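You operate a simulated robot arm through the tools that you are given. There is no shell and no other tool.

The job below is to be done with a simulated robot arm. You get a single attempt, and the scene is never put back.

JOB
Put things in order on the brown desk top. At the end: the grey dust cassette stands on top of the green supply carton (marked "TAPE"); the white bung stands where the grey dust cassette stood; the teal pad block stands where the white bung stood; the mist nozzle from the brown desk top stands where the teal pad block stood; whatever was shut is shut again. Leave all else as you found it, and nothing knocked over.

The check looks at the end state, three seconds after you hand in, the way a careful person would. Anything else that was tipped, shoved, dropped, spilled or broken makes it a failure.

ROBOT AND FRAMES
A 7-joint arm with a two-finger parallel gripper, fixed in place. Base frame: the origin is at the foot of the arm, x ahead of it, y to its left, z up. Lengths are in mm, angles in rad, forces in N, time in s.
With the tool pointing down near the work surface it reaches from about 100 to 660 mm from the base axis. Its first joint turns from -1.152 to 1.152 rad. Payload 1.57 kg.
The tool frame sits at the grasp point between the pads (the TCP): z along the fingers, y along the line on which they close. The tips reach 30 mm beyond it. Largest opening 80 mm; finger width 17, thickness 12; the body of the gripper, 40 by 82 mm, starts 80 mm behind the TCP.
Orientation is told as [roll, pitch, yaw] about the base's x, y, z axes, in that order, counted from this pose: with the fingers straight down and closing along the base's y, the tool's x points along the base's -x, its y along +y and its z along -z.

CONTROLS
- The arm moves only by the tool play_rows. Its argument "moves" is a list of rows, each a list of 6 numbers: the shift along the tool's x, y, z in mm, then the turn, a rotation vector about the tool's x, y, z in rad. In form: [[tx, ty, tz, ax, ay, az], ...]. A call has 1 to 20 rows; each row shifts and turns the commanded pose from where the row before left it, along the tool's axes as they then stand. "gripper" is the gripper command, from -1 (shut) to 1 (fully open), values between in proportion, set as the call begins (left out, the last holds). A row lasts 0.2 s, in which the tool goes at most 50 mm and 0.15 rad; a call with a longer step from one row to the next is refused whole, and so is a gripper value outside its range. Where a pose cannot be reached the arm comes as near as it can. A force on the tool above 40 N (or 10 N above the force at the start of the call, whichever is more), or a blocked arm, ends the call early, and 0.2 s more pass. Each finger travels about 72 mm/s and halts on what it meets, pressing with about 31 N; the grip force reading is that of the motor and also rises with nothing between the fingers. The clock runs only during rows and for 0.2 s after the last one: add rows that do not move to give the fingers time. The reply holds the time, the measured pose of the TCP, the force on the tool along the base axes, the opening and the grip force, in the units named above and with some noise, with the torque about the TCP (base axes, N m) and any sound that the robot's microphone picked up.
- Cameras (640 x 400 px; columns grow to the right, rows downward): "scene" is fixed at [74.4, 474.7, 1407.5]; the picture's right is [-0.34, -0.94, 0.00], its down [-0.68, 0.24, -0.69] and it looks along [0.65, -0.23, -0.72] (base axes); focal length 329 px, centre (320, 200). "wrist" rides on the gripper at [72, -7, -122] in the tool frame; the picture's right is [0.09, 1.00, 0.00], its down [-0.84, 0.08, -0.54] and it looks along [-0.54, 0.05, 0.84] (tool axes); focal length 238 px, centre (320, 200).
- camera(camera): a new picture of that camera. No time passes.
- locate(camera, pixels): for up to 12 pixels [column, row] of the newest picture of that camera ("zoom" is the newest enlarged one), the place [x, y, z] in the base frame of the surface seen there, good to about 2 mm. No time passes.
- zoom(camera, box): a new picture of the part [left, top, right, bottom] of that camera's present view, enlarged. No time passes.
- finish_job(): hands the job in; it is judged then, once.

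Open the gripper and draw the arm clear of the work before you hand the job in, unless the task says otherwise.

The tools are called as name(argument=value, ...) on one line, values as JSON. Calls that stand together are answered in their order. play_rows: Moves the arm, as the interface text tells. Its arguments: {"type":"object","properties":{"moves":{"type":"array"},"gripper":{"type":"number"}},"required":["moves"]} The other tools are called the same way: camera (camera) takes a picture; locate (camera, pixels) gives the place of the surface under pixels of a picture; zoom (camera, box) takes an enlarged picture of a part of a camera's view; finish_job () hands the job in.

At the start:

```text
time: 0.0
tool_pos: [275.7, 227.0, 1130.4]
orientation: [0.0, -0.001, 0.002]
ft_force: [-0.4, -0.5, 0.0]
moment: [-0.01, 0.03, 0.0]
opening: 80.0
gripper_force: 0.1
```

scene: 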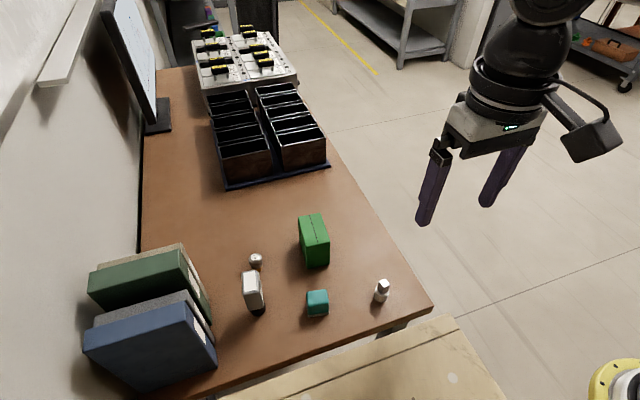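
wrist: 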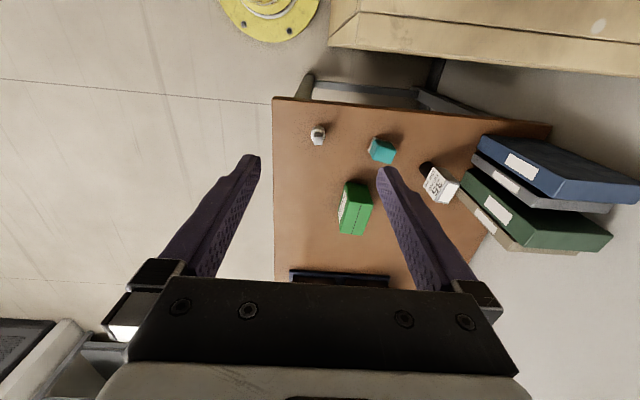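

The first pictures show a green carton near (314,240), a teal block at (317,303), a white/grey item at (252,292), a small ball-like thing at (256,260) and a white item at (382,290). I zoom in on these to identify each one.

zoom(camera="scene", box=[220, 200, 420, 325])

zoom(camera="wrist", box=[270, 80, 510, 260])

zoom(camera="scene", box=[180, 10, 340, 200])

```text
3.20 times, centred on (320, 262) of scene
```

zoom: 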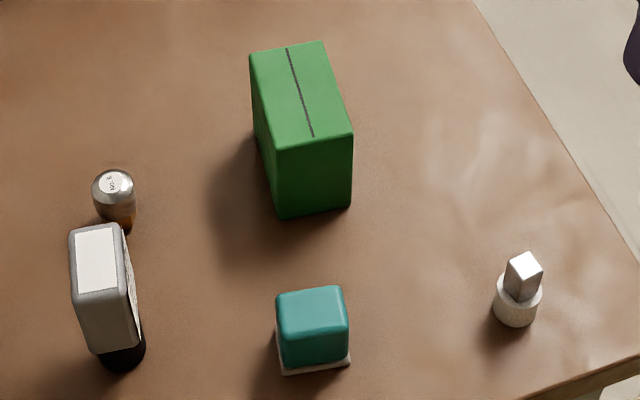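

```text
2.22 times, centred on (390, 170) of wrist
```

zoom: 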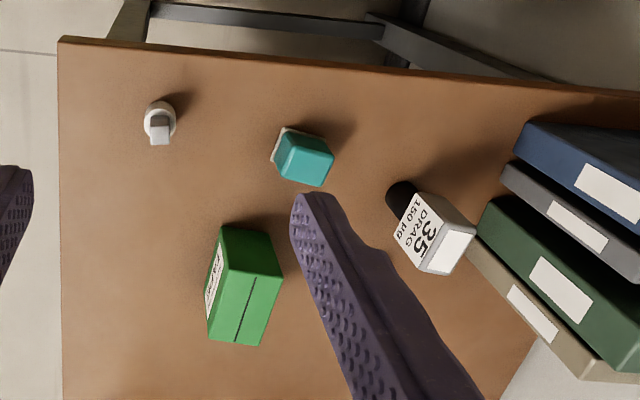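

```text
2.11 times, centred on (260, 105) of scene
```

zoom: 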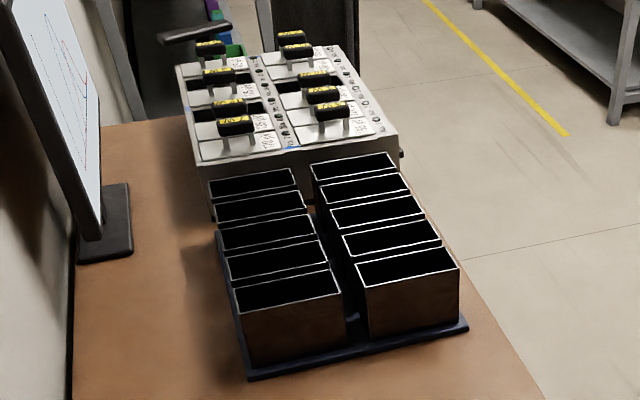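

The zooms show a grey labelled item with a black foot, a metal dome, a teal block on a base, a green carton and a white cylinder with a grey square post. I locate surface points on each.

zoom(camera="scene", box=[230, 240, 290, 320])

zoom(camera="scene", box=[355, 265, 405, 315])

locate(camera="scene", pixels=[[255, 256], [250, 275], [254, 300], [258, 312], [318, 297], [317, 312], [310, 225], [318, 260], [383, 283], [381, 297], [290, 280], [430, 309]])

locate(camera="wrist", pixels=[[318, 136], [382, 150], [440, 185], [425, 168], [355, 210], [347, 230], [300, 200], [280, 110]])

```text
5.00 times, centred on (260, 280) of scene
```

zoom: 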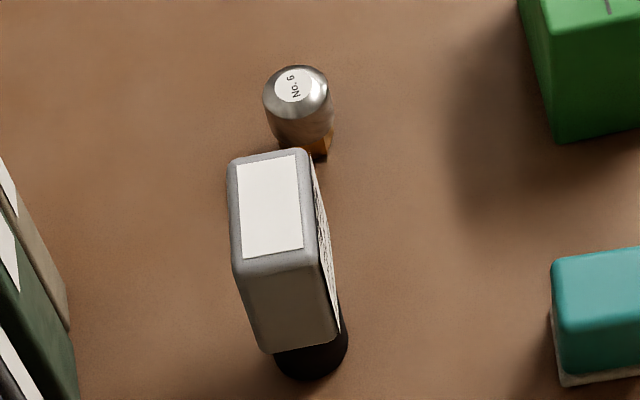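

```text
8.00 times, centred on (380, 290) of scene
```

zoom: 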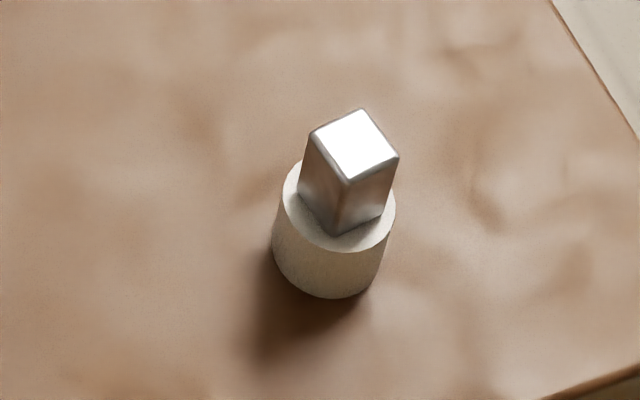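

```text
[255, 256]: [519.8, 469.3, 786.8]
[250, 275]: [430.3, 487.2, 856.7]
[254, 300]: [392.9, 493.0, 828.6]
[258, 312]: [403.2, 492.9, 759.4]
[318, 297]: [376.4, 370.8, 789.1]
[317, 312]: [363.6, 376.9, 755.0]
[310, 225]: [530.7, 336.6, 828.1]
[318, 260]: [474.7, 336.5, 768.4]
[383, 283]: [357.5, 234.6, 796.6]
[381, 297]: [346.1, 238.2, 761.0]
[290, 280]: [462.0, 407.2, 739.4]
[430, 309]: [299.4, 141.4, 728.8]
```

```text
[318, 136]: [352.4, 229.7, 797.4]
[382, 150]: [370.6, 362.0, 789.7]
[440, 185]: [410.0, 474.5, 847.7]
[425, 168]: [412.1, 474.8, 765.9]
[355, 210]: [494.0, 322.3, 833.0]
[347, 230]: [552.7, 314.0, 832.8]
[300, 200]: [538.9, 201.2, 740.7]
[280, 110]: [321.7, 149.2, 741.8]
```

The desk surface is near z≈740. The grey cassette stands at about (405,487), the dome at (517,469), the teal block at (372,366), the bung at (350,234) and the carton at (510,325). I move the arm above the group for a closer wrist view.

play_rows(moves=[[-8, 24, 34, 0, 0, 0], [-8, 24, 34, 0, 0, 0], [-8, 24, 34, 0, 0, 0], [-8, 24, 34, 0, 0, 0], [-8, 24, 34, 0, 0, 0], [0, 0, 0, 0, 0, 0]], gripper=1)

```text
time: 1.4
tool_pos: [313.9, 348.2, 955.0]
orientation: [0.0, 0.002, 0.0]
ft_force: [0.0, 0.3, 0.2]
moment: [0.02, 0.02, -0.02]
opening: 79.9
gripper_force: 0.1
```

The arm reads (314,348,955), clear above everything. I take both pictures now.

camera(camera="wrist")

camera(camera="scene")

```text
taken
```

wrist: 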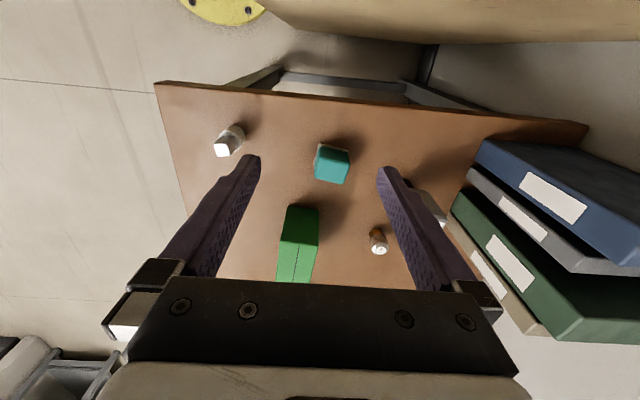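

```text
taken
```

scene: 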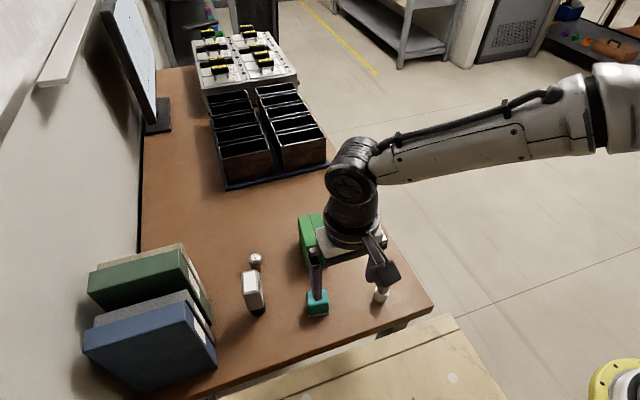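

The wrist view shows the bung at (229,141), the teal block at (332,163), the carton at (298,245), the nozzle at (379,241) and the cassette hidden behind the right finger at (435,205). I zoom in for details.

zoom(camera="wrist", box=[200, 110, 360, 210])

zoom(camera="wrist", box=[340, 180, 500, 280])

zoom(camera="wrist", box=[260, 190, 360, 290])

```text
4.00 times, centred on (280, 160) of wrist
```

zoom: 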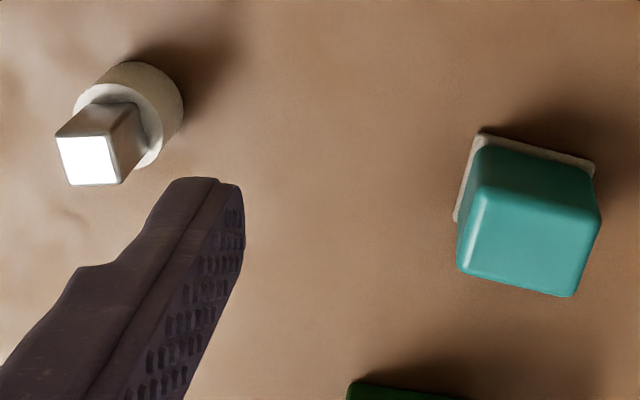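

```text
4.00 times, centred on (420, 230) of wrist
```

zoom: 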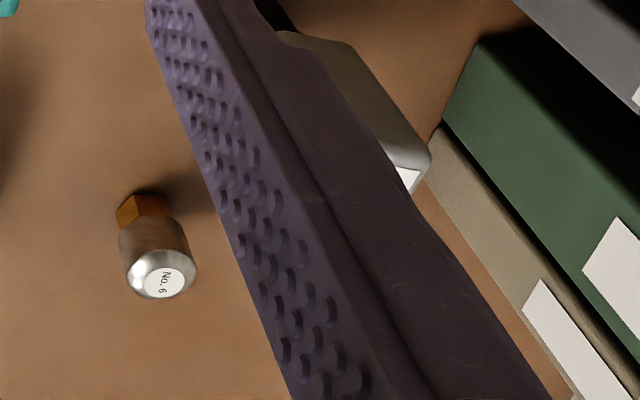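

```text
4.00 times, centred on (310, 240) of wrist
```

zoom: 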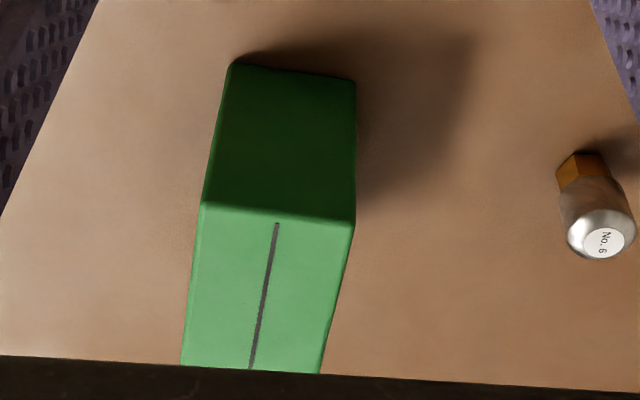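

The nozzle has a brass hex foot and a domed metal barrel marked "No. 6". The bung is a white cylinder with a metal square post. I zoom on the cassette in the scene view and locate its corners.

zoom(camera="scene", box=[228, 250, 288, 320])

```text
5.71 times, centred on (258, 285) of scene
```

zoom: 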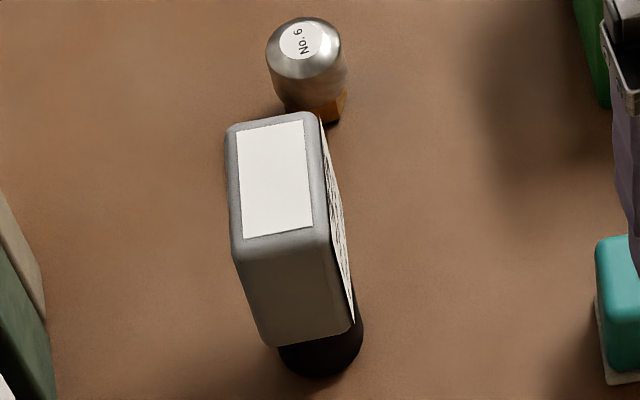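

The cassette's top corners are near (232,128), (312,116), (322,238) and (238,248) in the zoom, and its black foot spans (282,350) to (361,340). I locate these, plus points on the nozzle.

locate(camera="zoom", pixels=[[233, 130], [312, 118], [322, 236], [238, 246], [278, 180], [270, 340], [350, 328], [285, 355], [358, 340], [322, 372], [307, 45], [320, 110]])

locate(camera="wrist", pixels=[[379, 240], [380, 249], [376, 233], [222, 148], [235, 133], [331, 170], [322, 155], [331, 176], [347, 180], [345, 158], [292, 244], [317, 245]])

```text
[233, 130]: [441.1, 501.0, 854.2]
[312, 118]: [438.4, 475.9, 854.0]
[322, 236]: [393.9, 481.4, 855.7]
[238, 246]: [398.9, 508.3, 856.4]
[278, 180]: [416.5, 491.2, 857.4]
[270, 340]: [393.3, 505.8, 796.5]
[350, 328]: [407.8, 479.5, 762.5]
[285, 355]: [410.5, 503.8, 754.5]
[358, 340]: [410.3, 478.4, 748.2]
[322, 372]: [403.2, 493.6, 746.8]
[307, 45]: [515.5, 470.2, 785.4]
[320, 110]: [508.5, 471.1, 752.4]
```

```text
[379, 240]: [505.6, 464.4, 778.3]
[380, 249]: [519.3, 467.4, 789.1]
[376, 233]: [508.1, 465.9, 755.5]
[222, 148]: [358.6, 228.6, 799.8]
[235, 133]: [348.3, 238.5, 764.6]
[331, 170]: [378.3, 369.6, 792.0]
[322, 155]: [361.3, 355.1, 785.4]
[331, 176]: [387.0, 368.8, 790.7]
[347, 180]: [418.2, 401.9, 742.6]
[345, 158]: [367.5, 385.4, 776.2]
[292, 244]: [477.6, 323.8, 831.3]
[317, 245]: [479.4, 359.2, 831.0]
```

The cassette's top centre is about (418,491,857) with its narrow side along y, turned by about −0.147 rad. I check the binders' edges next, since they limit finger room on the left.

locate(camera="scene", pixels=[[213, 320], [216, 363], [210, 318], [186, 250], [200, 285], [180, 255], [185, 305], [215, 350], [205, 300], [195, 262], [228, 330], [222, 300]])

zoom(camera="scene", box=[80, 230, 280, 390])

```text
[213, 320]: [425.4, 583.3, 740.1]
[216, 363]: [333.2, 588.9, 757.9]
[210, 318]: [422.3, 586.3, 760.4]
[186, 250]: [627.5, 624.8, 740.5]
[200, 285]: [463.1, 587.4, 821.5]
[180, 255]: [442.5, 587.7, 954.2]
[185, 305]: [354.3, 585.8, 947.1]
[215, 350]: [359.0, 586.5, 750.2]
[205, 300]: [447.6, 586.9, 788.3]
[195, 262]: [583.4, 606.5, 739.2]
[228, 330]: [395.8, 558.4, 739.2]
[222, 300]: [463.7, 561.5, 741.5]
```

```text
2.50 times, centred on (180, 310) of scene
```

zoom: 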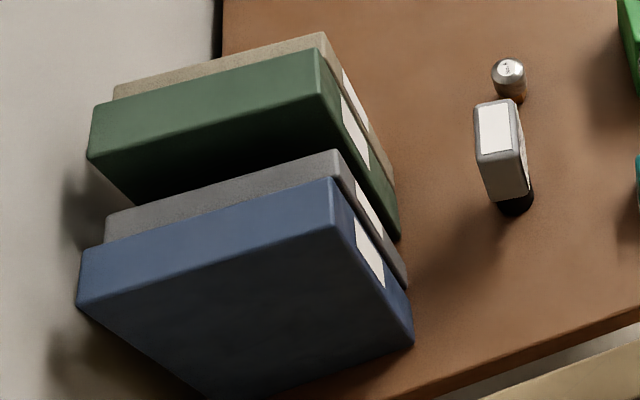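

Binder faces stand at y≈587, leaving about 80 mm to the cassette's left side, which is enough. I move above the cassette at z≈960 and align the yaw, with the opening at about 60 mm.

play_rows(moves=[[-20.8, 28.6, -3, 0, 0, 0], [-20.8, 28.6, -3, 0, 0, 0], [-20.8, 28.6, -2, 0, 0, 0], [-20.8, 28.6, 0, 0, 0, 0], [-20.8, 28.6, 0, 0, 0, 0], [0, 0, 0, 0, 0, 0.147], [0, 0, 0, 0, 0, 0], [0, 0, 0, 0, 0, 0]], gripper=0.5)

camera(camera="wrist")

camera(camera="scene")

```text
time: 3.2
tool_pos: [417.5, 486.4, 969.8]
orientation: [-0.001, 0.0, -0.148]
ft_force: [-0.2, -0.1, 0.3]
moment: [0.01, 0.01, -0.02]
opening: 60.0
gripper_force: 0.1
```

```text
taken
```

wrist: 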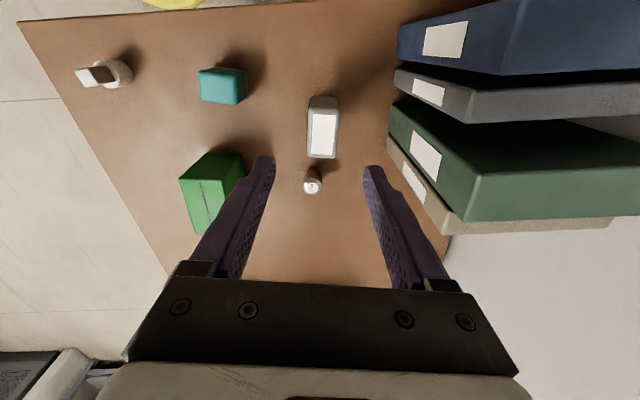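

```text
taken
```

scene: 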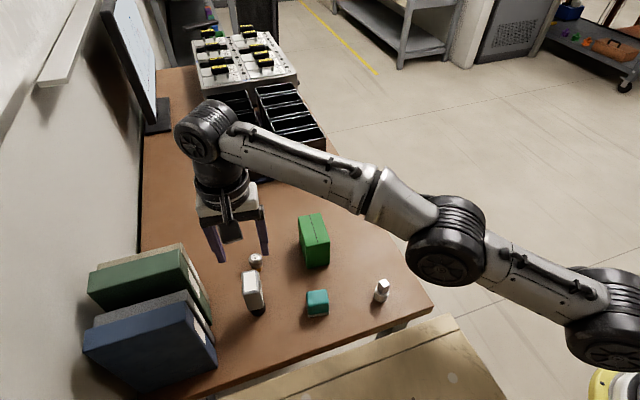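

Everything is visible now: the carton is unobstructed in the scene at (314,240) and the cassette is at (323,128) in the wrist view. I zoom on the carton and on the cassette.

zoom(camera="scene", box=[284, 200, 348, 280])

locate(camera="wrist", pixels=[[312, 116], [336, 114], [334, 156], [309, 155], [323, 135], [312, 98], [312, 187], [323, 98], [204, 181], [240, 157], [205, 230], [183, 181]])

```text
5.00 times, centred on (316, 240) of scene
```

zoom: 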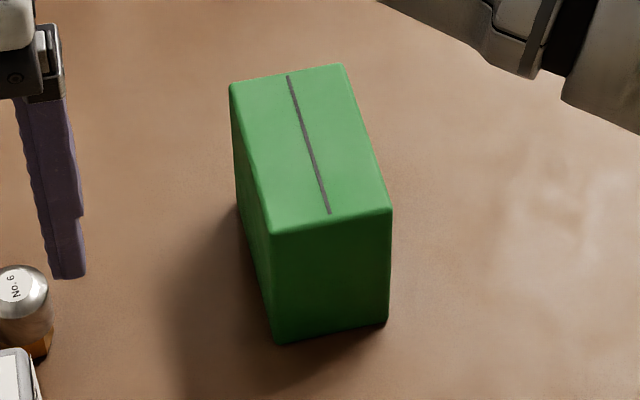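

```text
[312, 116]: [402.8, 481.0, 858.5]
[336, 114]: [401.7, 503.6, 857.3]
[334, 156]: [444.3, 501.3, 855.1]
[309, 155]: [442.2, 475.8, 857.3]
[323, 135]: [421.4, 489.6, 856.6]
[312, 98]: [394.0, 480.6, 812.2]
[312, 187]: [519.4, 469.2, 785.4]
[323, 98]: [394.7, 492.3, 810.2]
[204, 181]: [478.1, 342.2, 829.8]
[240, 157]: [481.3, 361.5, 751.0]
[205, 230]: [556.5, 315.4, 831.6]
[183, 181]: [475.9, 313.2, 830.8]
```

In the zoom the carton's top corners are at about (234,87), (341,68), (388,208) and (273,229). I locate those.

locate(camera="zoom", pixels=[[236, 90], [340, 71], [386, 205], [274, 226], [309, 146], [290, 80], [328, 210], [255, 155], [362, 140], [275, 338], [386, 320], [330, 280]])

zoom(camera="wrist", box=[280, 80, 380, 200])

```text
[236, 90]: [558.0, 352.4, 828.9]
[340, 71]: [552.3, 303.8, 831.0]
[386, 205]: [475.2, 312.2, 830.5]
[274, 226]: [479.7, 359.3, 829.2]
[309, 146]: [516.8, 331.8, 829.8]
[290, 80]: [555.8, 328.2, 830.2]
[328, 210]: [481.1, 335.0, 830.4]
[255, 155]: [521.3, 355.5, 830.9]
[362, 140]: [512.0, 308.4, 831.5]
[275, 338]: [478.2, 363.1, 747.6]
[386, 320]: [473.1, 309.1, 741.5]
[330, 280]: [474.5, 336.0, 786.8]
```

```text
3.33 times, centred on (330, 140) of wrist
```

zoom: 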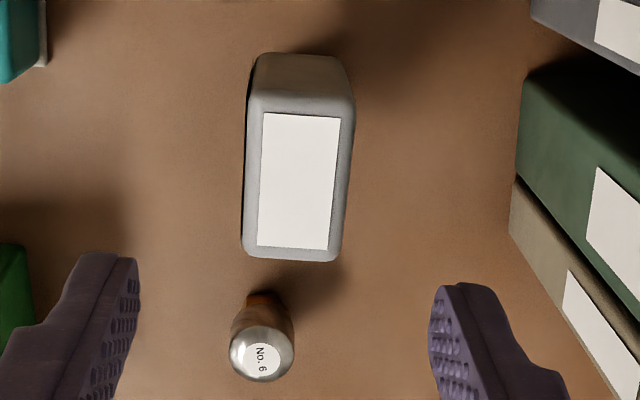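

The carton's top centre is (516,332,831) with yaw about −0.1, and the cassette's label edges match the tool's y direction. I lower to z≈895, just above the cassette's top, and check the centring.

play_rows(moves=[[-1.3, 4.6, 25, 0, 0, 0], [0, 0, 25, 0, 0, 0], [0, 0, 24, 0, 0, 0], [0, 0, 0, 0, 0, 0]], gripper=0.5)

camera(camera="wrist")

zoom(camera="scene", box=[200, 220, 300, 320])

```text
time: 4.4
tool_pos: [425.6, 496.3, 921.0]
orientation: [0.041, -0.026, -0.149]
ft_force: [0.1, 0.4, 0.6]
moment: [0.01, -0.03, -0.02]
opening: 60.0
gripper_force: 0.1
stopped in row 4: the arm was blocked; the commanded pose is now the measured one
```

```text
taken
```

wrist: 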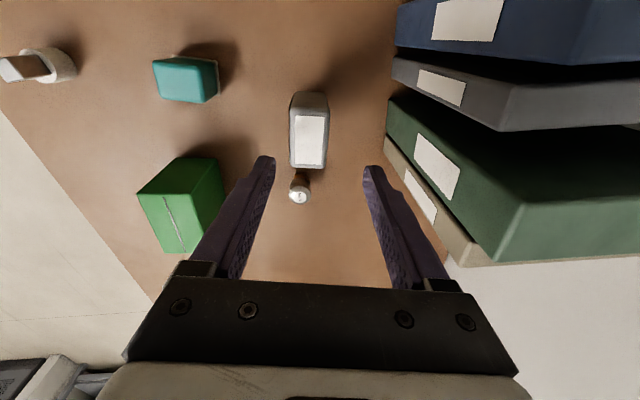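

```text
4.00 times, centred on (250, 270) of scene
```

zoom: 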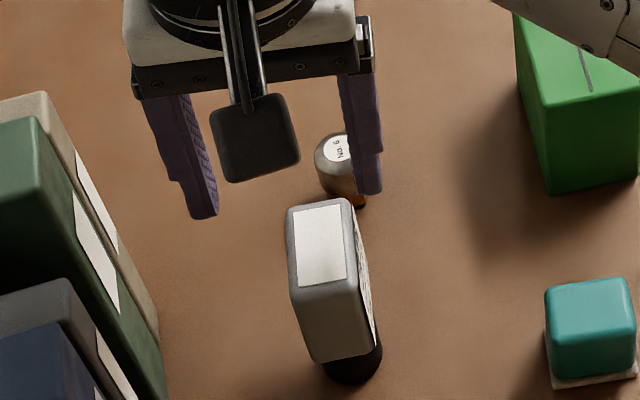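

The call stopped as "blocked" at z=921 with almost no force, and the tool has tilted slightly. I look at the whole scene to see what limits the arm.

camera(camera="scene")

```text
taken
```

scene: 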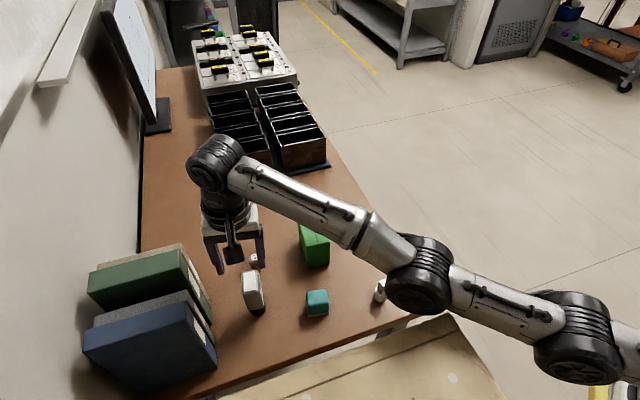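

I locate points along the arm's links to learn how high the elbow and forearm sit above the desk.

locate(camera="scene", pixels=[[420, 285], [400, 262], [430, 245], [360, 230], [300, 200], [215, 165], [500, 305], [580, 350], [575, 310], [410, 305], [230, 250], [625, 350]])

zoom(camera="scene", box=[340, 220, 480, 330])

```text
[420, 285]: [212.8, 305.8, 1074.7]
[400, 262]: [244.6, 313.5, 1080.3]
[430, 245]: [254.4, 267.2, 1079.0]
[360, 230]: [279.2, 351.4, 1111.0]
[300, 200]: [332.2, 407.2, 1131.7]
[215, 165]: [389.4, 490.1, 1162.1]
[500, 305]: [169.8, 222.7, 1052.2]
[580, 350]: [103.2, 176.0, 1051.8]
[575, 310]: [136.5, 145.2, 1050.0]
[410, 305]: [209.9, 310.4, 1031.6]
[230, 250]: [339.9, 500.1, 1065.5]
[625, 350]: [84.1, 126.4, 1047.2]
```

```text
3.64 times, centred on (410, 275) of scene
```

zoom: 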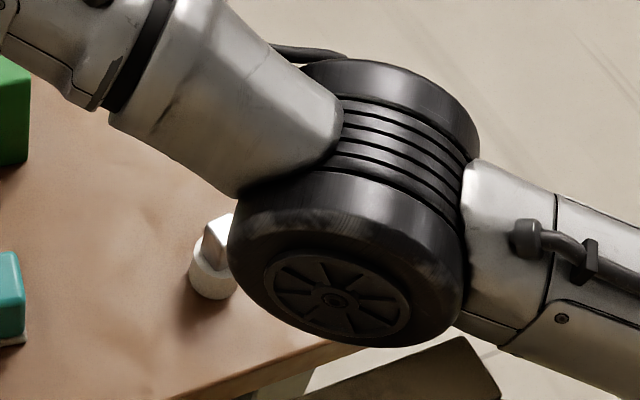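

The arm's elbow is near (235,280,1040), so it is nearly stretched at this reach. I locate more points to understand the arm's base and the link shape.

locate(camera="scene", pixels=[[634, 394], [628, 388], [600, 320], [560, 300], [636, 340], [590, 380], [450, 290], [440, 300], [200, 160], [240, 160], [190, 175], [223, 200]])

zoom(camera="scene", box=[480, 270, 640, 400])

zoom(camera="scene", box=[80, 120, 340, 290])

```text
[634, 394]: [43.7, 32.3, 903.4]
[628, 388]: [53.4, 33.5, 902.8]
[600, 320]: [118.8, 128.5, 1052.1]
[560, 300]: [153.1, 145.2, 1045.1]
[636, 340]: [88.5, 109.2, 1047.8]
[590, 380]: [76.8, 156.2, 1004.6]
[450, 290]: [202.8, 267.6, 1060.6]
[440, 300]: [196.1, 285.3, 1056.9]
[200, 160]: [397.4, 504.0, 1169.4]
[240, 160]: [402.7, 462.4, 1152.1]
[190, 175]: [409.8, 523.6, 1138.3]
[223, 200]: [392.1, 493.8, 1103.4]
```

```text
3.08 times, centred on (560, 335) of scene
```

zoom: 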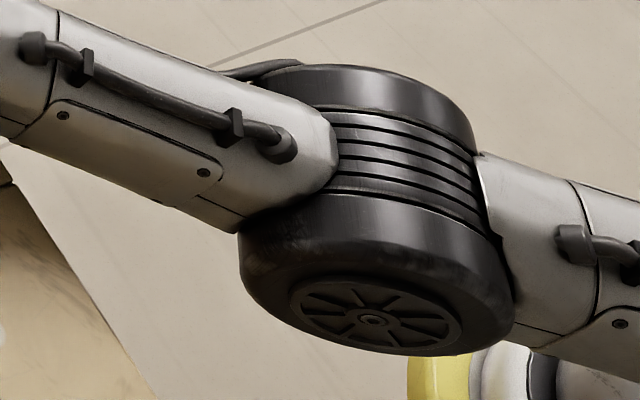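

```text
2.35 times, centred on (210, 205) of scene
```

zoom: 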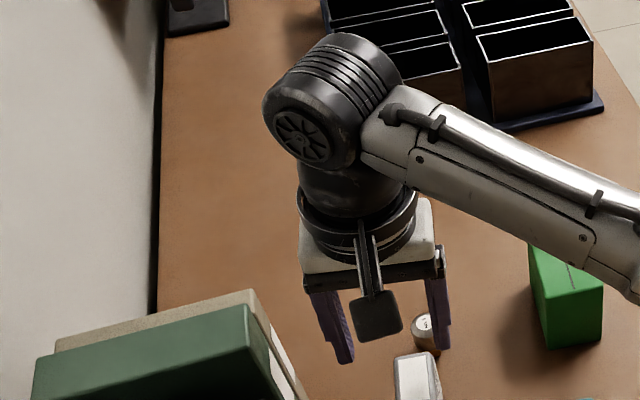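

The joints lie nearly in a straight line, with the elbow slightly low, so this looks like a poor posture rather than a collision. I raise and straighten the tool, then retreat inward before trying the approach from a lower, closer position.

play_rows(moves=[[0, 0, -20, 0.041, 0.026, 0], [20, -30, -6, 0, 0, 0], [20, -30, -6, 0, 0, 0], [20, -30, -6, 0, 0, 0], [20, -30, -6, 0, 0, 0], [0, 0, 0, 0, 0, 0]], gripper=0.5)

camera(camera="scene")

```text
time: 5.8
tool_pos: [414.3, 486.0, 959.0]
orientation: [-0.003, 0.001, -0.149]
ft_force: [0.1, 0.4, -1.3]
moment: [-0.01, 0.0, 0.01]
opening: 60.0
gripper_force: 0.1
out of reach, approached as far as the arm can: row 1, 2, 3, 4, 5
```

```text
taken
```

scene: 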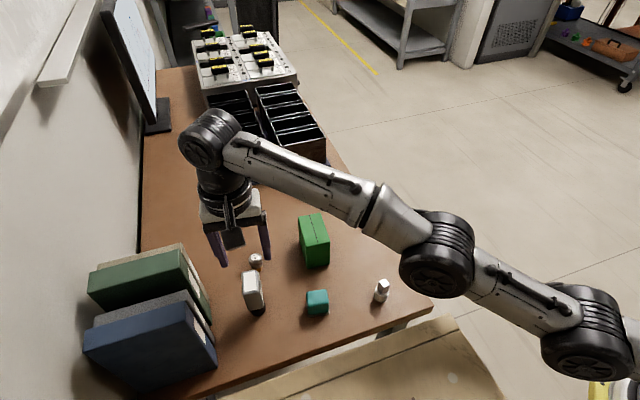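

The tool is vertical again at (414,486,959), but the inward shift was reported as out of reach, which suggests the arm is stuck in a near-singular posture. I raise it straight up and check.

play_rows(moves=[[0, 0, -20, 0, 0, 0], [0, 0, -30, 0, 0, 0], [0, 0, -30, 0, 0, 0], [0, 0, 0, 0, 0, 0]], gripper=0.5)

camera(camera="scene")

```text
time: 6.8
tool_pos: [396.6, 466.6, 1026.4]
orientation: [-0.003, 0.003, -0.149]
ft_force: [-0.3, -0.1, 0.1]
moment: [0.04, 0.01, 0.0]
opening: 59.8
gripper_force: 0.1
out of reach, approached as far as the arm can: row 2, 3
```

```text
taken
```

scene: 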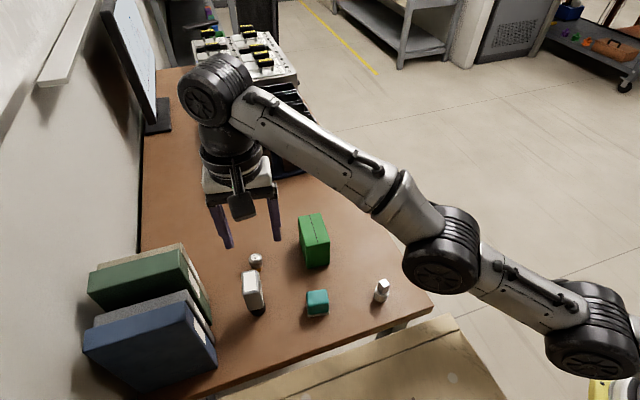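

The middle joint stays low while the forearm rises, so the arm bent the wrong way through its straight position. I locate the joint housings to understand the posture.

locate(camera="scene", pixels=[[205, 100], [225, 70], [440, 275], [455, 225], [590, 355], [605, 300], [320, 150], [400, 215], [530, 305], [634, 345], [600, 392], [245, 205]])

```text
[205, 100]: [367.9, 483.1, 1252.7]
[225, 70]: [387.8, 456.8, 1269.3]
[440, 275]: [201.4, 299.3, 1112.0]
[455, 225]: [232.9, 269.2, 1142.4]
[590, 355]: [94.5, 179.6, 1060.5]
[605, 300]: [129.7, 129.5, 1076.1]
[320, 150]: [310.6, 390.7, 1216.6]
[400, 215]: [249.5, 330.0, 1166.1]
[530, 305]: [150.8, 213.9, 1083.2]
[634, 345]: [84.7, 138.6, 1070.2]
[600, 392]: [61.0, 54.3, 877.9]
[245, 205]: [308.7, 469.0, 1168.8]
```

The arm has several pitch joints (housings near r≈193, 360 and 612), and it is now bent slightly hollow-side-up at its limit. I plan to swing it to the free space right of the desk and re-bend it there, so I first locate the desk's right edge and the trays.

locate(camera="scene", pixels=[[431, 305], [385, 228], [350, 170], [335, 145], [328, 168], [300, 75], [400, 320], [450, 320], [560, 260], [415, 60], [480, 360], [430, 390]])

```text
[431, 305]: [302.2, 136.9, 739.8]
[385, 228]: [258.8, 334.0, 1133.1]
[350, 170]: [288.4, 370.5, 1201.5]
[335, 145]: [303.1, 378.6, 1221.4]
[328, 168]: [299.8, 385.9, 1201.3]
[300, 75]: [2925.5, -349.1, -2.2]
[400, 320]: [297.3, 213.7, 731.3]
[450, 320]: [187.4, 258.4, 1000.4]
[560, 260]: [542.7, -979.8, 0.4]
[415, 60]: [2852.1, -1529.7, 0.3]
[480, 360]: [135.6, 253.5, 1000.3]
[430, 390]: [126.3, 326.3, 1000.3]
```

An important find: the beige wooden surface at the bottom is at z≈1000, close to the arm's links (corner near (187,258)), so a link was probably resting on it when the arm was blocked. I map its edges.

locate(camera="scene", pixels=[[453, 320], [440, 325], [400, 340], [350, 357], [300, 375], [250, 392], [470, 345], [490, 375], [503, 396], [460, 390], [380, 395], [453, 316]])

zoom(camera="scene", box=[220, 300, 520, 400])

```text
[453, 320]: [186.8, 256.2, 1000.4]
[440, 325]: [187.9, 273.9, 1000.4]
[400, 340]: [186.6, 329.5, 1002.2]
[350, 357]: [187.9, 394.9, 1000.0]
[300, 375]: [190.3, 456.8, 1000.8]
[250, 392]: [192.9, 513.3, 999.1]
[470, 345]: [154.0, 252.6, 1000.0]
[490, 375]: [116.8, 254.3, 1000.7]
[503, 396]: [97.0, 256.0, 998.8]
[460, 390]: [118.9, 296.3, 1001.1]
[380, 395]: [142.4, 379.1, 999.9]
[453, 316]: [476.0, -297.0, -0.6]
```

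```text
2.13 times, centred on (370, 350) of scene
```

zoom: 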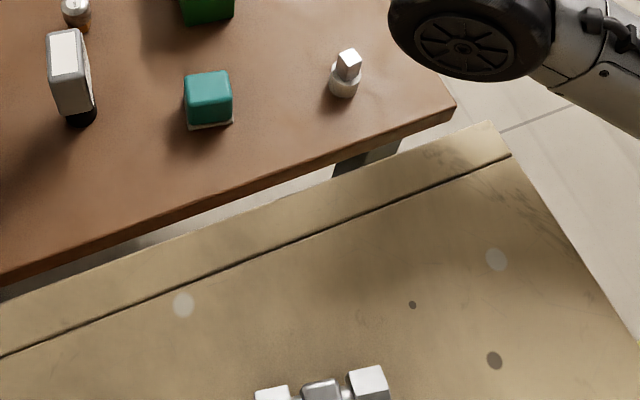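

The enlarged view extends below the frame and shows a beige bench at z≈1000 with more items on it, at zoom (265–385, 370–400). I look further down in that direction.

zoom(camera="scene", box=[300, 340, 500, 400])

zoom(camera="scene", box=[440, 220, 640, 400])

```text
3.20 times, centred on (400, 370) of scene
```

zoom: 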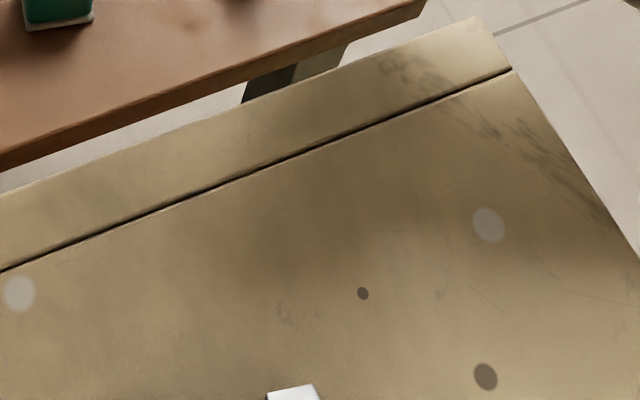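

```text
2.22 times, centred on (540, 310) of scene
```

zoom: 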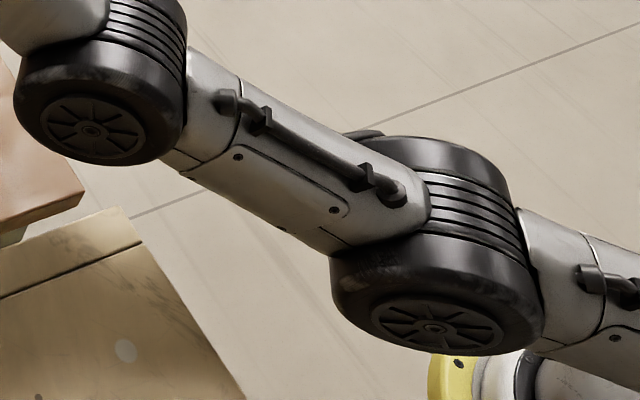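

The enlarged view can also look past the frame's right border, so I use it to see the arm's shoulder and base.

zoom(camera="scene", box=[638, 0, 640, 400])

zoom(camera="scene", box=[0, 398, 640, 400])

```text
1.00 times, centred on (639, 200) of scene (not enlarged: the box is as wide or as high as the picture)
```

zoom: 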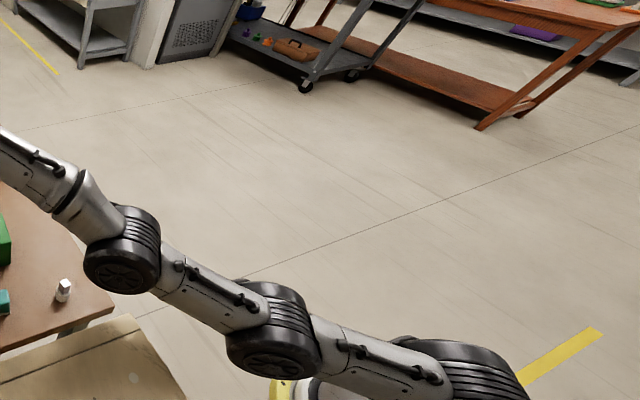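

```text
1.00 times, centred on (320, 399) of scene (not enlarged: the box is as wide or as high as the picture)
```

zoom: 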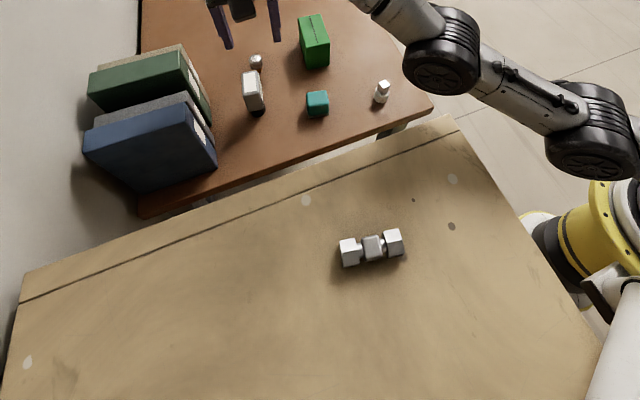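

Now the bench and the base are visible: the yellow collar is at (600,230) in the shifted view, and an object of three cubes lies on the bench at (370,247). I take one more view toward the lower right to see the base.

zoom(camera="scene", box=[636, 396, 640, 400])

zoom(camera="scene", box=[300, 360, 640, 400])

```text
16.00 times, centred on (638, 398) of scene
```

zoom: 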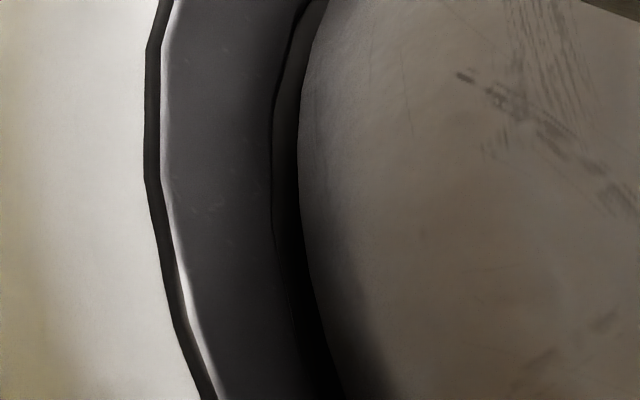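

```text
1.88 times, centred on (470, 380) of scene
```

zoom: 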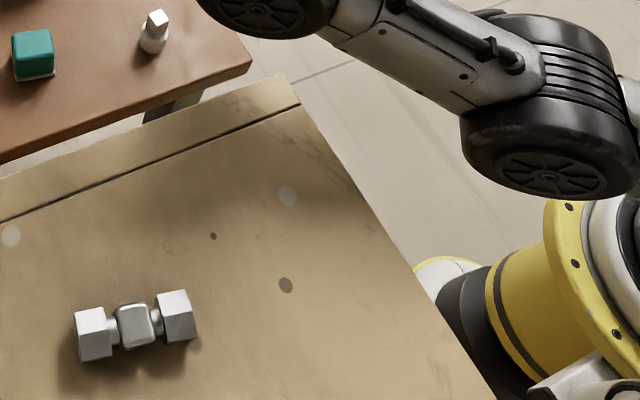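

I take a 2x view centred on (639,300) to locate the shoulder and base joints.

zoom(camera="scene", box=[638, 200, 640, 400])

```text
2.00 times, centred on (639, 300) of scene
```

zoom: 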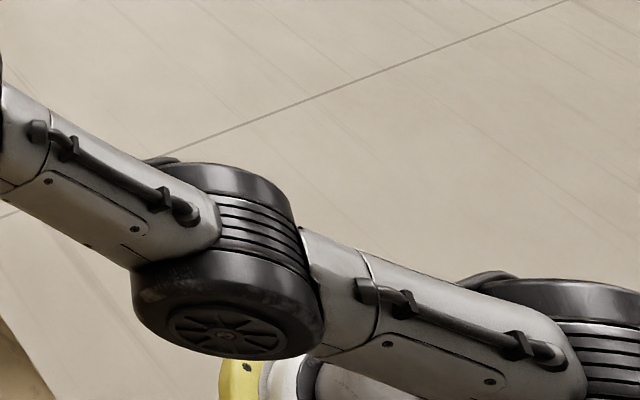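

locate(camera="zoom", pixels=[[225, 335], [240, 180], [600, 300], [600, 380], [450, 340], [400, 300], [330, 260], [500, 385], [240, 385], [280, 380], [320, 385], [480, 280]])

```text
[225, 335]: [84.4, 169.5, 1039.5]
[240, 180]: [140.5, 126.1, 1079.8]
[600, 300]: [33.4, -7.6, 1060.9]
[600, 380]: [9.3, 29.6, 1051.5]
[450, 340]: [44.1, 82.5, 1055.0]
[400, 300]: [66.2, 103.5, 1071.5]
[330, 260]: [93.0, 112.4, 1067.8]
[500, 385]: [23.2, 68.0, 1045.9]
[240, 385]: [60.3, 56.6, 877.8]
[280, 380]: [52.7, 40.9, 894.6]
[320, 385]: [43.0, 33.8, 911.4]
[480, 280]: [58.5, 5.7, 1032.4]
```

The joint axes sit at about S(0,1015), A(184,1039), B(358,1110) and W(612,1250) in (radius, z), so the chain is bent hollow-up. I swing it at constant radius toward the free space on the right (azimuth ≈0.04), turning the yaw back to 0 first.

play_rows(moves=[[0, 0, 0, 0, 0, -0.149], [-33.7, -31.0, 0, 0, 0, 0], [-31.4, -33.5, 0, 0, 0, 0], [-28.8, -35.7, 0, 0, 0, 0], [-26.1, -37.8, 0, 0, 0, 0], [-23.1, -39.6, 0, 0, 0, 0], [0, 0, 0, 0, 0, 0]], gripper=0.5)

zoom(camera="scene", box=[638, 0, 640, 400])

```text
time: 8.4
tool_pos: [537.6, 287.0, 1024.7]
orientation: [-0.003, 0.002, 0.001]
ft_force: [-0.4, 0.5, -0.4]
moment: [-0.03, -0.01, 0.03]
opening: 60.1
gripper_force: 0.1
```

```text
1.00 times, centred on (639, 200) of scene (not enlarged: the box is as wide or as high as the picture)
```

zoom: 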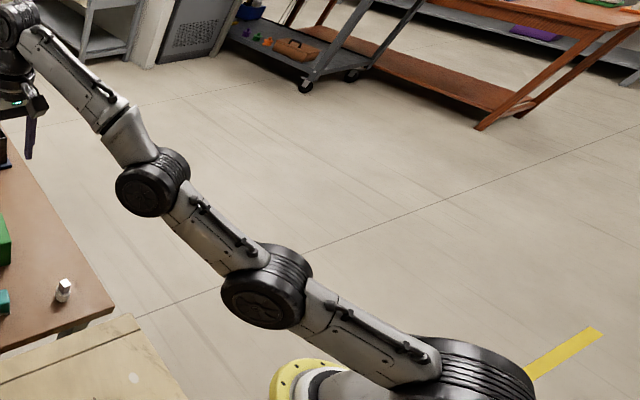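

The swing works and the arm is now at (538,287,1025). I continue to azimuth ≈0.04, clear of the desk.

play_rows(moves=[[-20.1, -41.3, 0, 0, 0, 0], [-16.9, -42.6, 0, 0, 0, 0], [-13.8, -43.8, 0, 0, 0, 0], [-10.4, -44.7, 0, 0, 0, 0], [-7.0, -45.4, 0, 0, 0, 0], [-3.6, -45.7, 0, 0, 0, 0], [0, 0, 0, 0, 0, 0]], gripper=0.5)

zoom(camera="scene", box=[638, 0, 640, 400])

```text
time: 10.0
tool_pos: [610.6, 25.7, 1026.4]
orientation: [-0.001, 0.002, 0.002]
ft_force: [0.1, -1.2, -0.8]
moment: [-0.04, -0.03, 0.05]
opening: 59.8
gripper_force: 0.0
```

```text
1.00 times, centred on (639, 200) of scene (not enlarged: the box is as wide or as high as the picture)
```

zoom: 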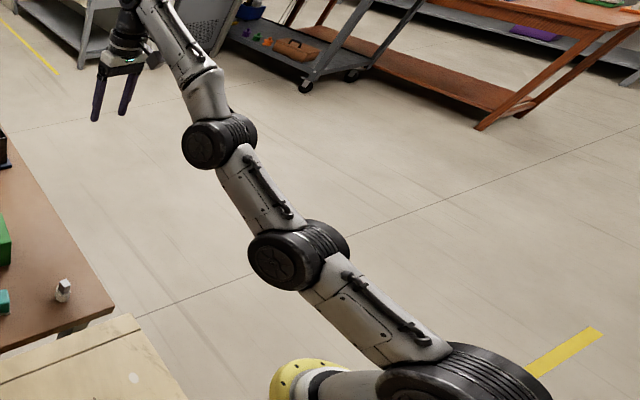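

The arm is in free space at (611,26,1026). Before lowering it there, I check where the desk's right edge and the tray rack are.

camera(camera="scene")

locate(camera="scene", pixels=[[330, 165], [327, 160], [385, 226], [355, 168], [343, 147], [298, 78], [225, 188], [410, 270], [256, 140], [300, 150], [240, 100], [170, 130]])

```text
taken
```

scene: 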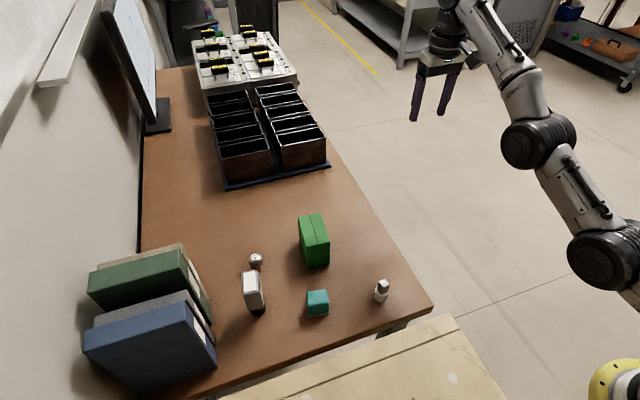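

```text
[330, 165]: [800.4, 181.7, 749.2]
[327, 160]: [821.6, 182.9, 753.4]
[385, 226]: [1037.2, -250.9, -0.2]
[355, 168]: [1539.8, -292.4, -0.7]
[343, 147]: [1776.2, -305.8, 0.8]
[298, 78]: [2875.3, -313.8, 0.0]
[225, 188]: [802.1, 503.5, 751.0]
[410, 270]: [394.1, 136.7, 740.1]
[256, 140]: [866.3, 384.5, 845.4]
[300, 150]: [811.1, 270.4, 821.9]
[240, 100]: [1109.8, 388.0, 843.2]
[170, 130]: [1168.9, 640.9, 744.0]
```

The desk's right edge is at y≈137 and the rack begins at x≈800, so lowering at (650,26) is free. I move the wrist down along an arc of constant distance from the shoulder, to bend the chain hump-up.

play_rows(moves=[[-15, 0, 43.5, 0, 0, 0], [-12, 0, 44.5, 0, 0, 0], [-9, 0, 44.5, 0, 0, 0], [-5.5, 0, 45.5, 0, 0, 0], [-2.5, 0, 46, 0, 0, 0], [0, 0, 0, 0, 0, 0]], gripper=0.5)

zoom(camera="scene", box=[638, 0, 640, 400])

```text
time: 11.4
tool_pos: [654.2, 27.7, 803.1]
orientation: [-0.002, -0.001, 0.003]
ft_force: [-0.3, 0.0, -0.3]
moment: [0.01, 0.01, 0.01]
opening: 59.9
gripper_force: 0.1
```

```text
1.00 times, centred on (639, 200) of scene (not enlarged: the box is as wide or as high as the picture)
```

zoom: 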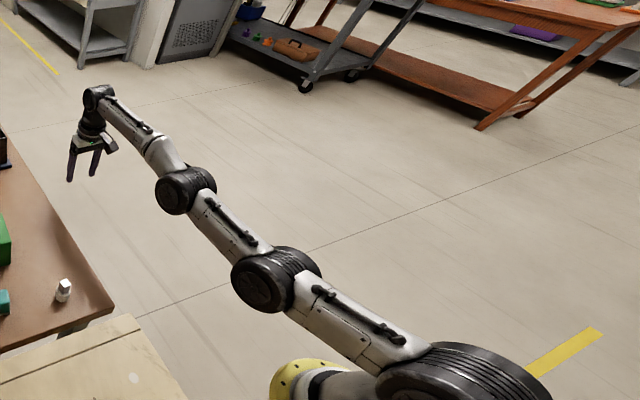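

It reached (654,28,803) with no complaint. I locate the joint caps to see which way the chain is bent.

locate(camera="zoom", pixels=[[92, 103], [176, 195], [256, 290], [262, 255], [190, 172], [100, 88], [440, 350]])

```text
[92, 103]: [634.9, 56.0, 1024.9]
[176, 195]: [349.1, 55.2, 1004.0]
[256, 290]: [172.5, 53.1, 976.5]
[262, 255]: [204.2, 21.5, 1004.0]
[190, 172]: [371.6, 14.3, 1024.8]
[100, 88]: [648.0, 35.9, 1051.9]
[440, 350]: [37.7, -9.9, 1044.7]
```

The middle joints still sag (A at z≈976 against a line near 1017). I stretch slightly further and keep sweeping down, which should push both joints past straight.

play_rows(moves=[[-8, 0, 11, 0, 0, 0], [1.6, 0, 46, 0, 0, 0], [4.8, 0, 46, 0, 0, 0], [8.1, 0, 45.5, 0, 0, 0], [11.1, 0, 45, 0, 0, 0], [14.4, 0, 44, 0, 0, 0], [0, 0, 0, 0, 0, 0]], gripper=0.5)

zoom(camera="scene", box=[638, 0, 640, 400])

```text
time: 13.0
tool_pos: [618.3, 26.3, 565.3]
orientation: [-0.003, 0.002, 0.003]
ft_force: [0.8, 0.8, 0.1]
moment: [0.01, 0.0, 0.01]
opening: 60.2
gripper_force: 0.0
```

```text
1.00 times, centred on (639, 200) of scene (not enlarged: the box is as wide or as high as the picture)
```

zoom: 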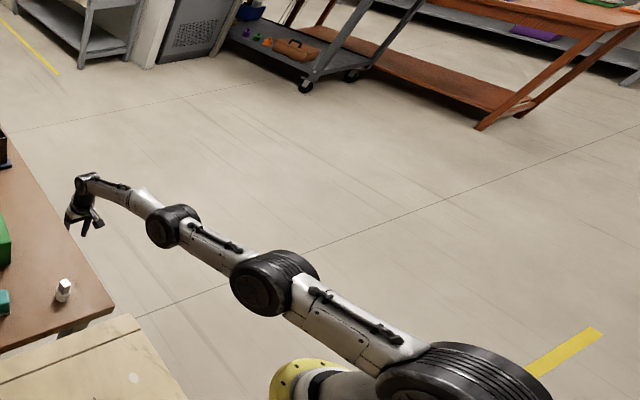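

The forearm now slopes down from the B joint, which looks hump-up. I locate the caps again to confirm.

locate(camera="zoom", pixels=[[82, 187], [163, 230], [256, 292], [262, 260], [180, 210]])

```text
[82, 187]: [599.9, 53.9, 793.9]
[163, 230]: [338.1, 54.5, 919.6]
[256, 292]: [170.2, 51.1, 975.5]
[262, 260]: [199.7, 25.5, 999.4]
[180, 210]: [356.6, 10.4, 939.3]
```

The chain is now hump-up (S→A −13°, A→B −18°, B→W −25°). I retract inward and raise the tool in free space to strengthen this bend.

play_rows(moves=[[39, 0, -31, 0, 0, 0], [39, 0, -31, 0, 0, 0], [4, 0, -42, 0, 0, 0], [4, 0, -42, 0, 0, 0], [4, 0, -42, 0, 0, 0], [4, 0, -42, 0, 0, 0], [4, 0, -42, 0, 0, 0], [0, 0, 0, 0, 0, 0]], gripper=0.5)

zoom(camera="scene", box=[638, 0, 640, 400])

```text
time: 14.8
tool_pos: [523.3, 26.2, 837.1]
orientation: [-0.001, 0.003, 0.003]
ft_force: [0.1, -0.7, -1.1]
moment: [0.0, -0.01, -0.02]
opening: 59.9
gripper_force: 0.1
```

```text
1.00 times, centred on (639, 200) of scene (not enlarged: the box is as wide or as high as the picture)
```

zoom: 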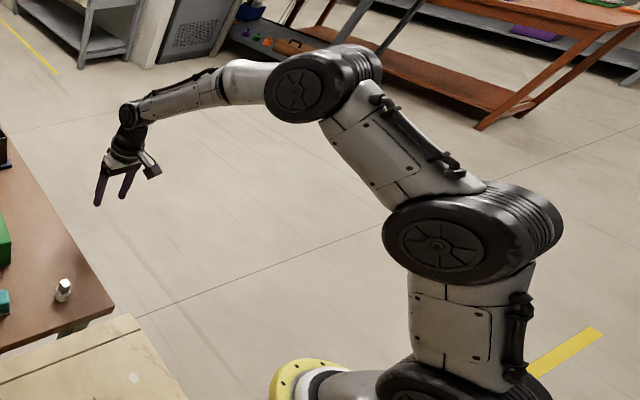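

The elbow is clearly high now, at (523,26,837). I raise to z≈950 and swing back over the desk to (340,397), then align the yaw to −0.147.

play_rows(moves=[[0, 0, -38, 0, 0, 0], [0, 0, -38, 0, 0, 0], [0, 0, -37, 0, 0, 0], [20.3, 41.2, 0, 0, 0, 0], [20.3, 41.2, 0, 0, 0, 0], [20.3, 41.2, 0, 0, 0, 0], [20.3, 41.2, 0, 0, 0, 0], [20.3, 41.2, 0, 0, 0, 0], [20.3, 41.2, 0, 0, 0, 0], [20.3, 41.2, 0, 0, 0, 0], [20.3, 41.2, 0, 0, 0, 0], [20.3, 41.2, 0, 0, 0, 0], [0, 0, 0, 0, 0, 0.147], [0, 0, 0, 0, 0, 0]], gripper=0.5)

zoom(camera="scene", box=[638, 0, 640, 400])

camera(camera="scene")

```text
time: 17.8
tool_pos: [342.5, 397.0, 951.1]
orientation: [-0.002, 0.002, -0.146]
ft_force: [0.8, -0.4, 0.4]
moment: [0.04, -0.01, -0.01]
opening: 60.3
gripper_force: 0.0
```

```text
1.00 times, centred on (639, 200) of scene (not enlarged: the box is as wide or as high as the picture)
```

zoom: 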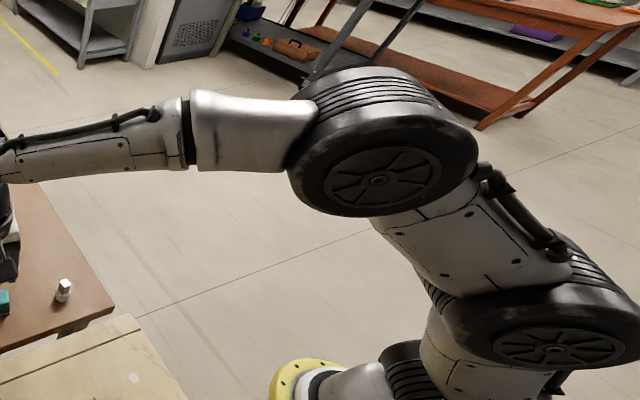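

```text
taken
```

scene: 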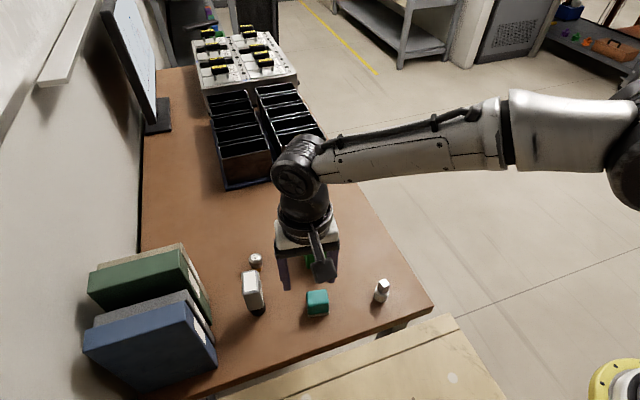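

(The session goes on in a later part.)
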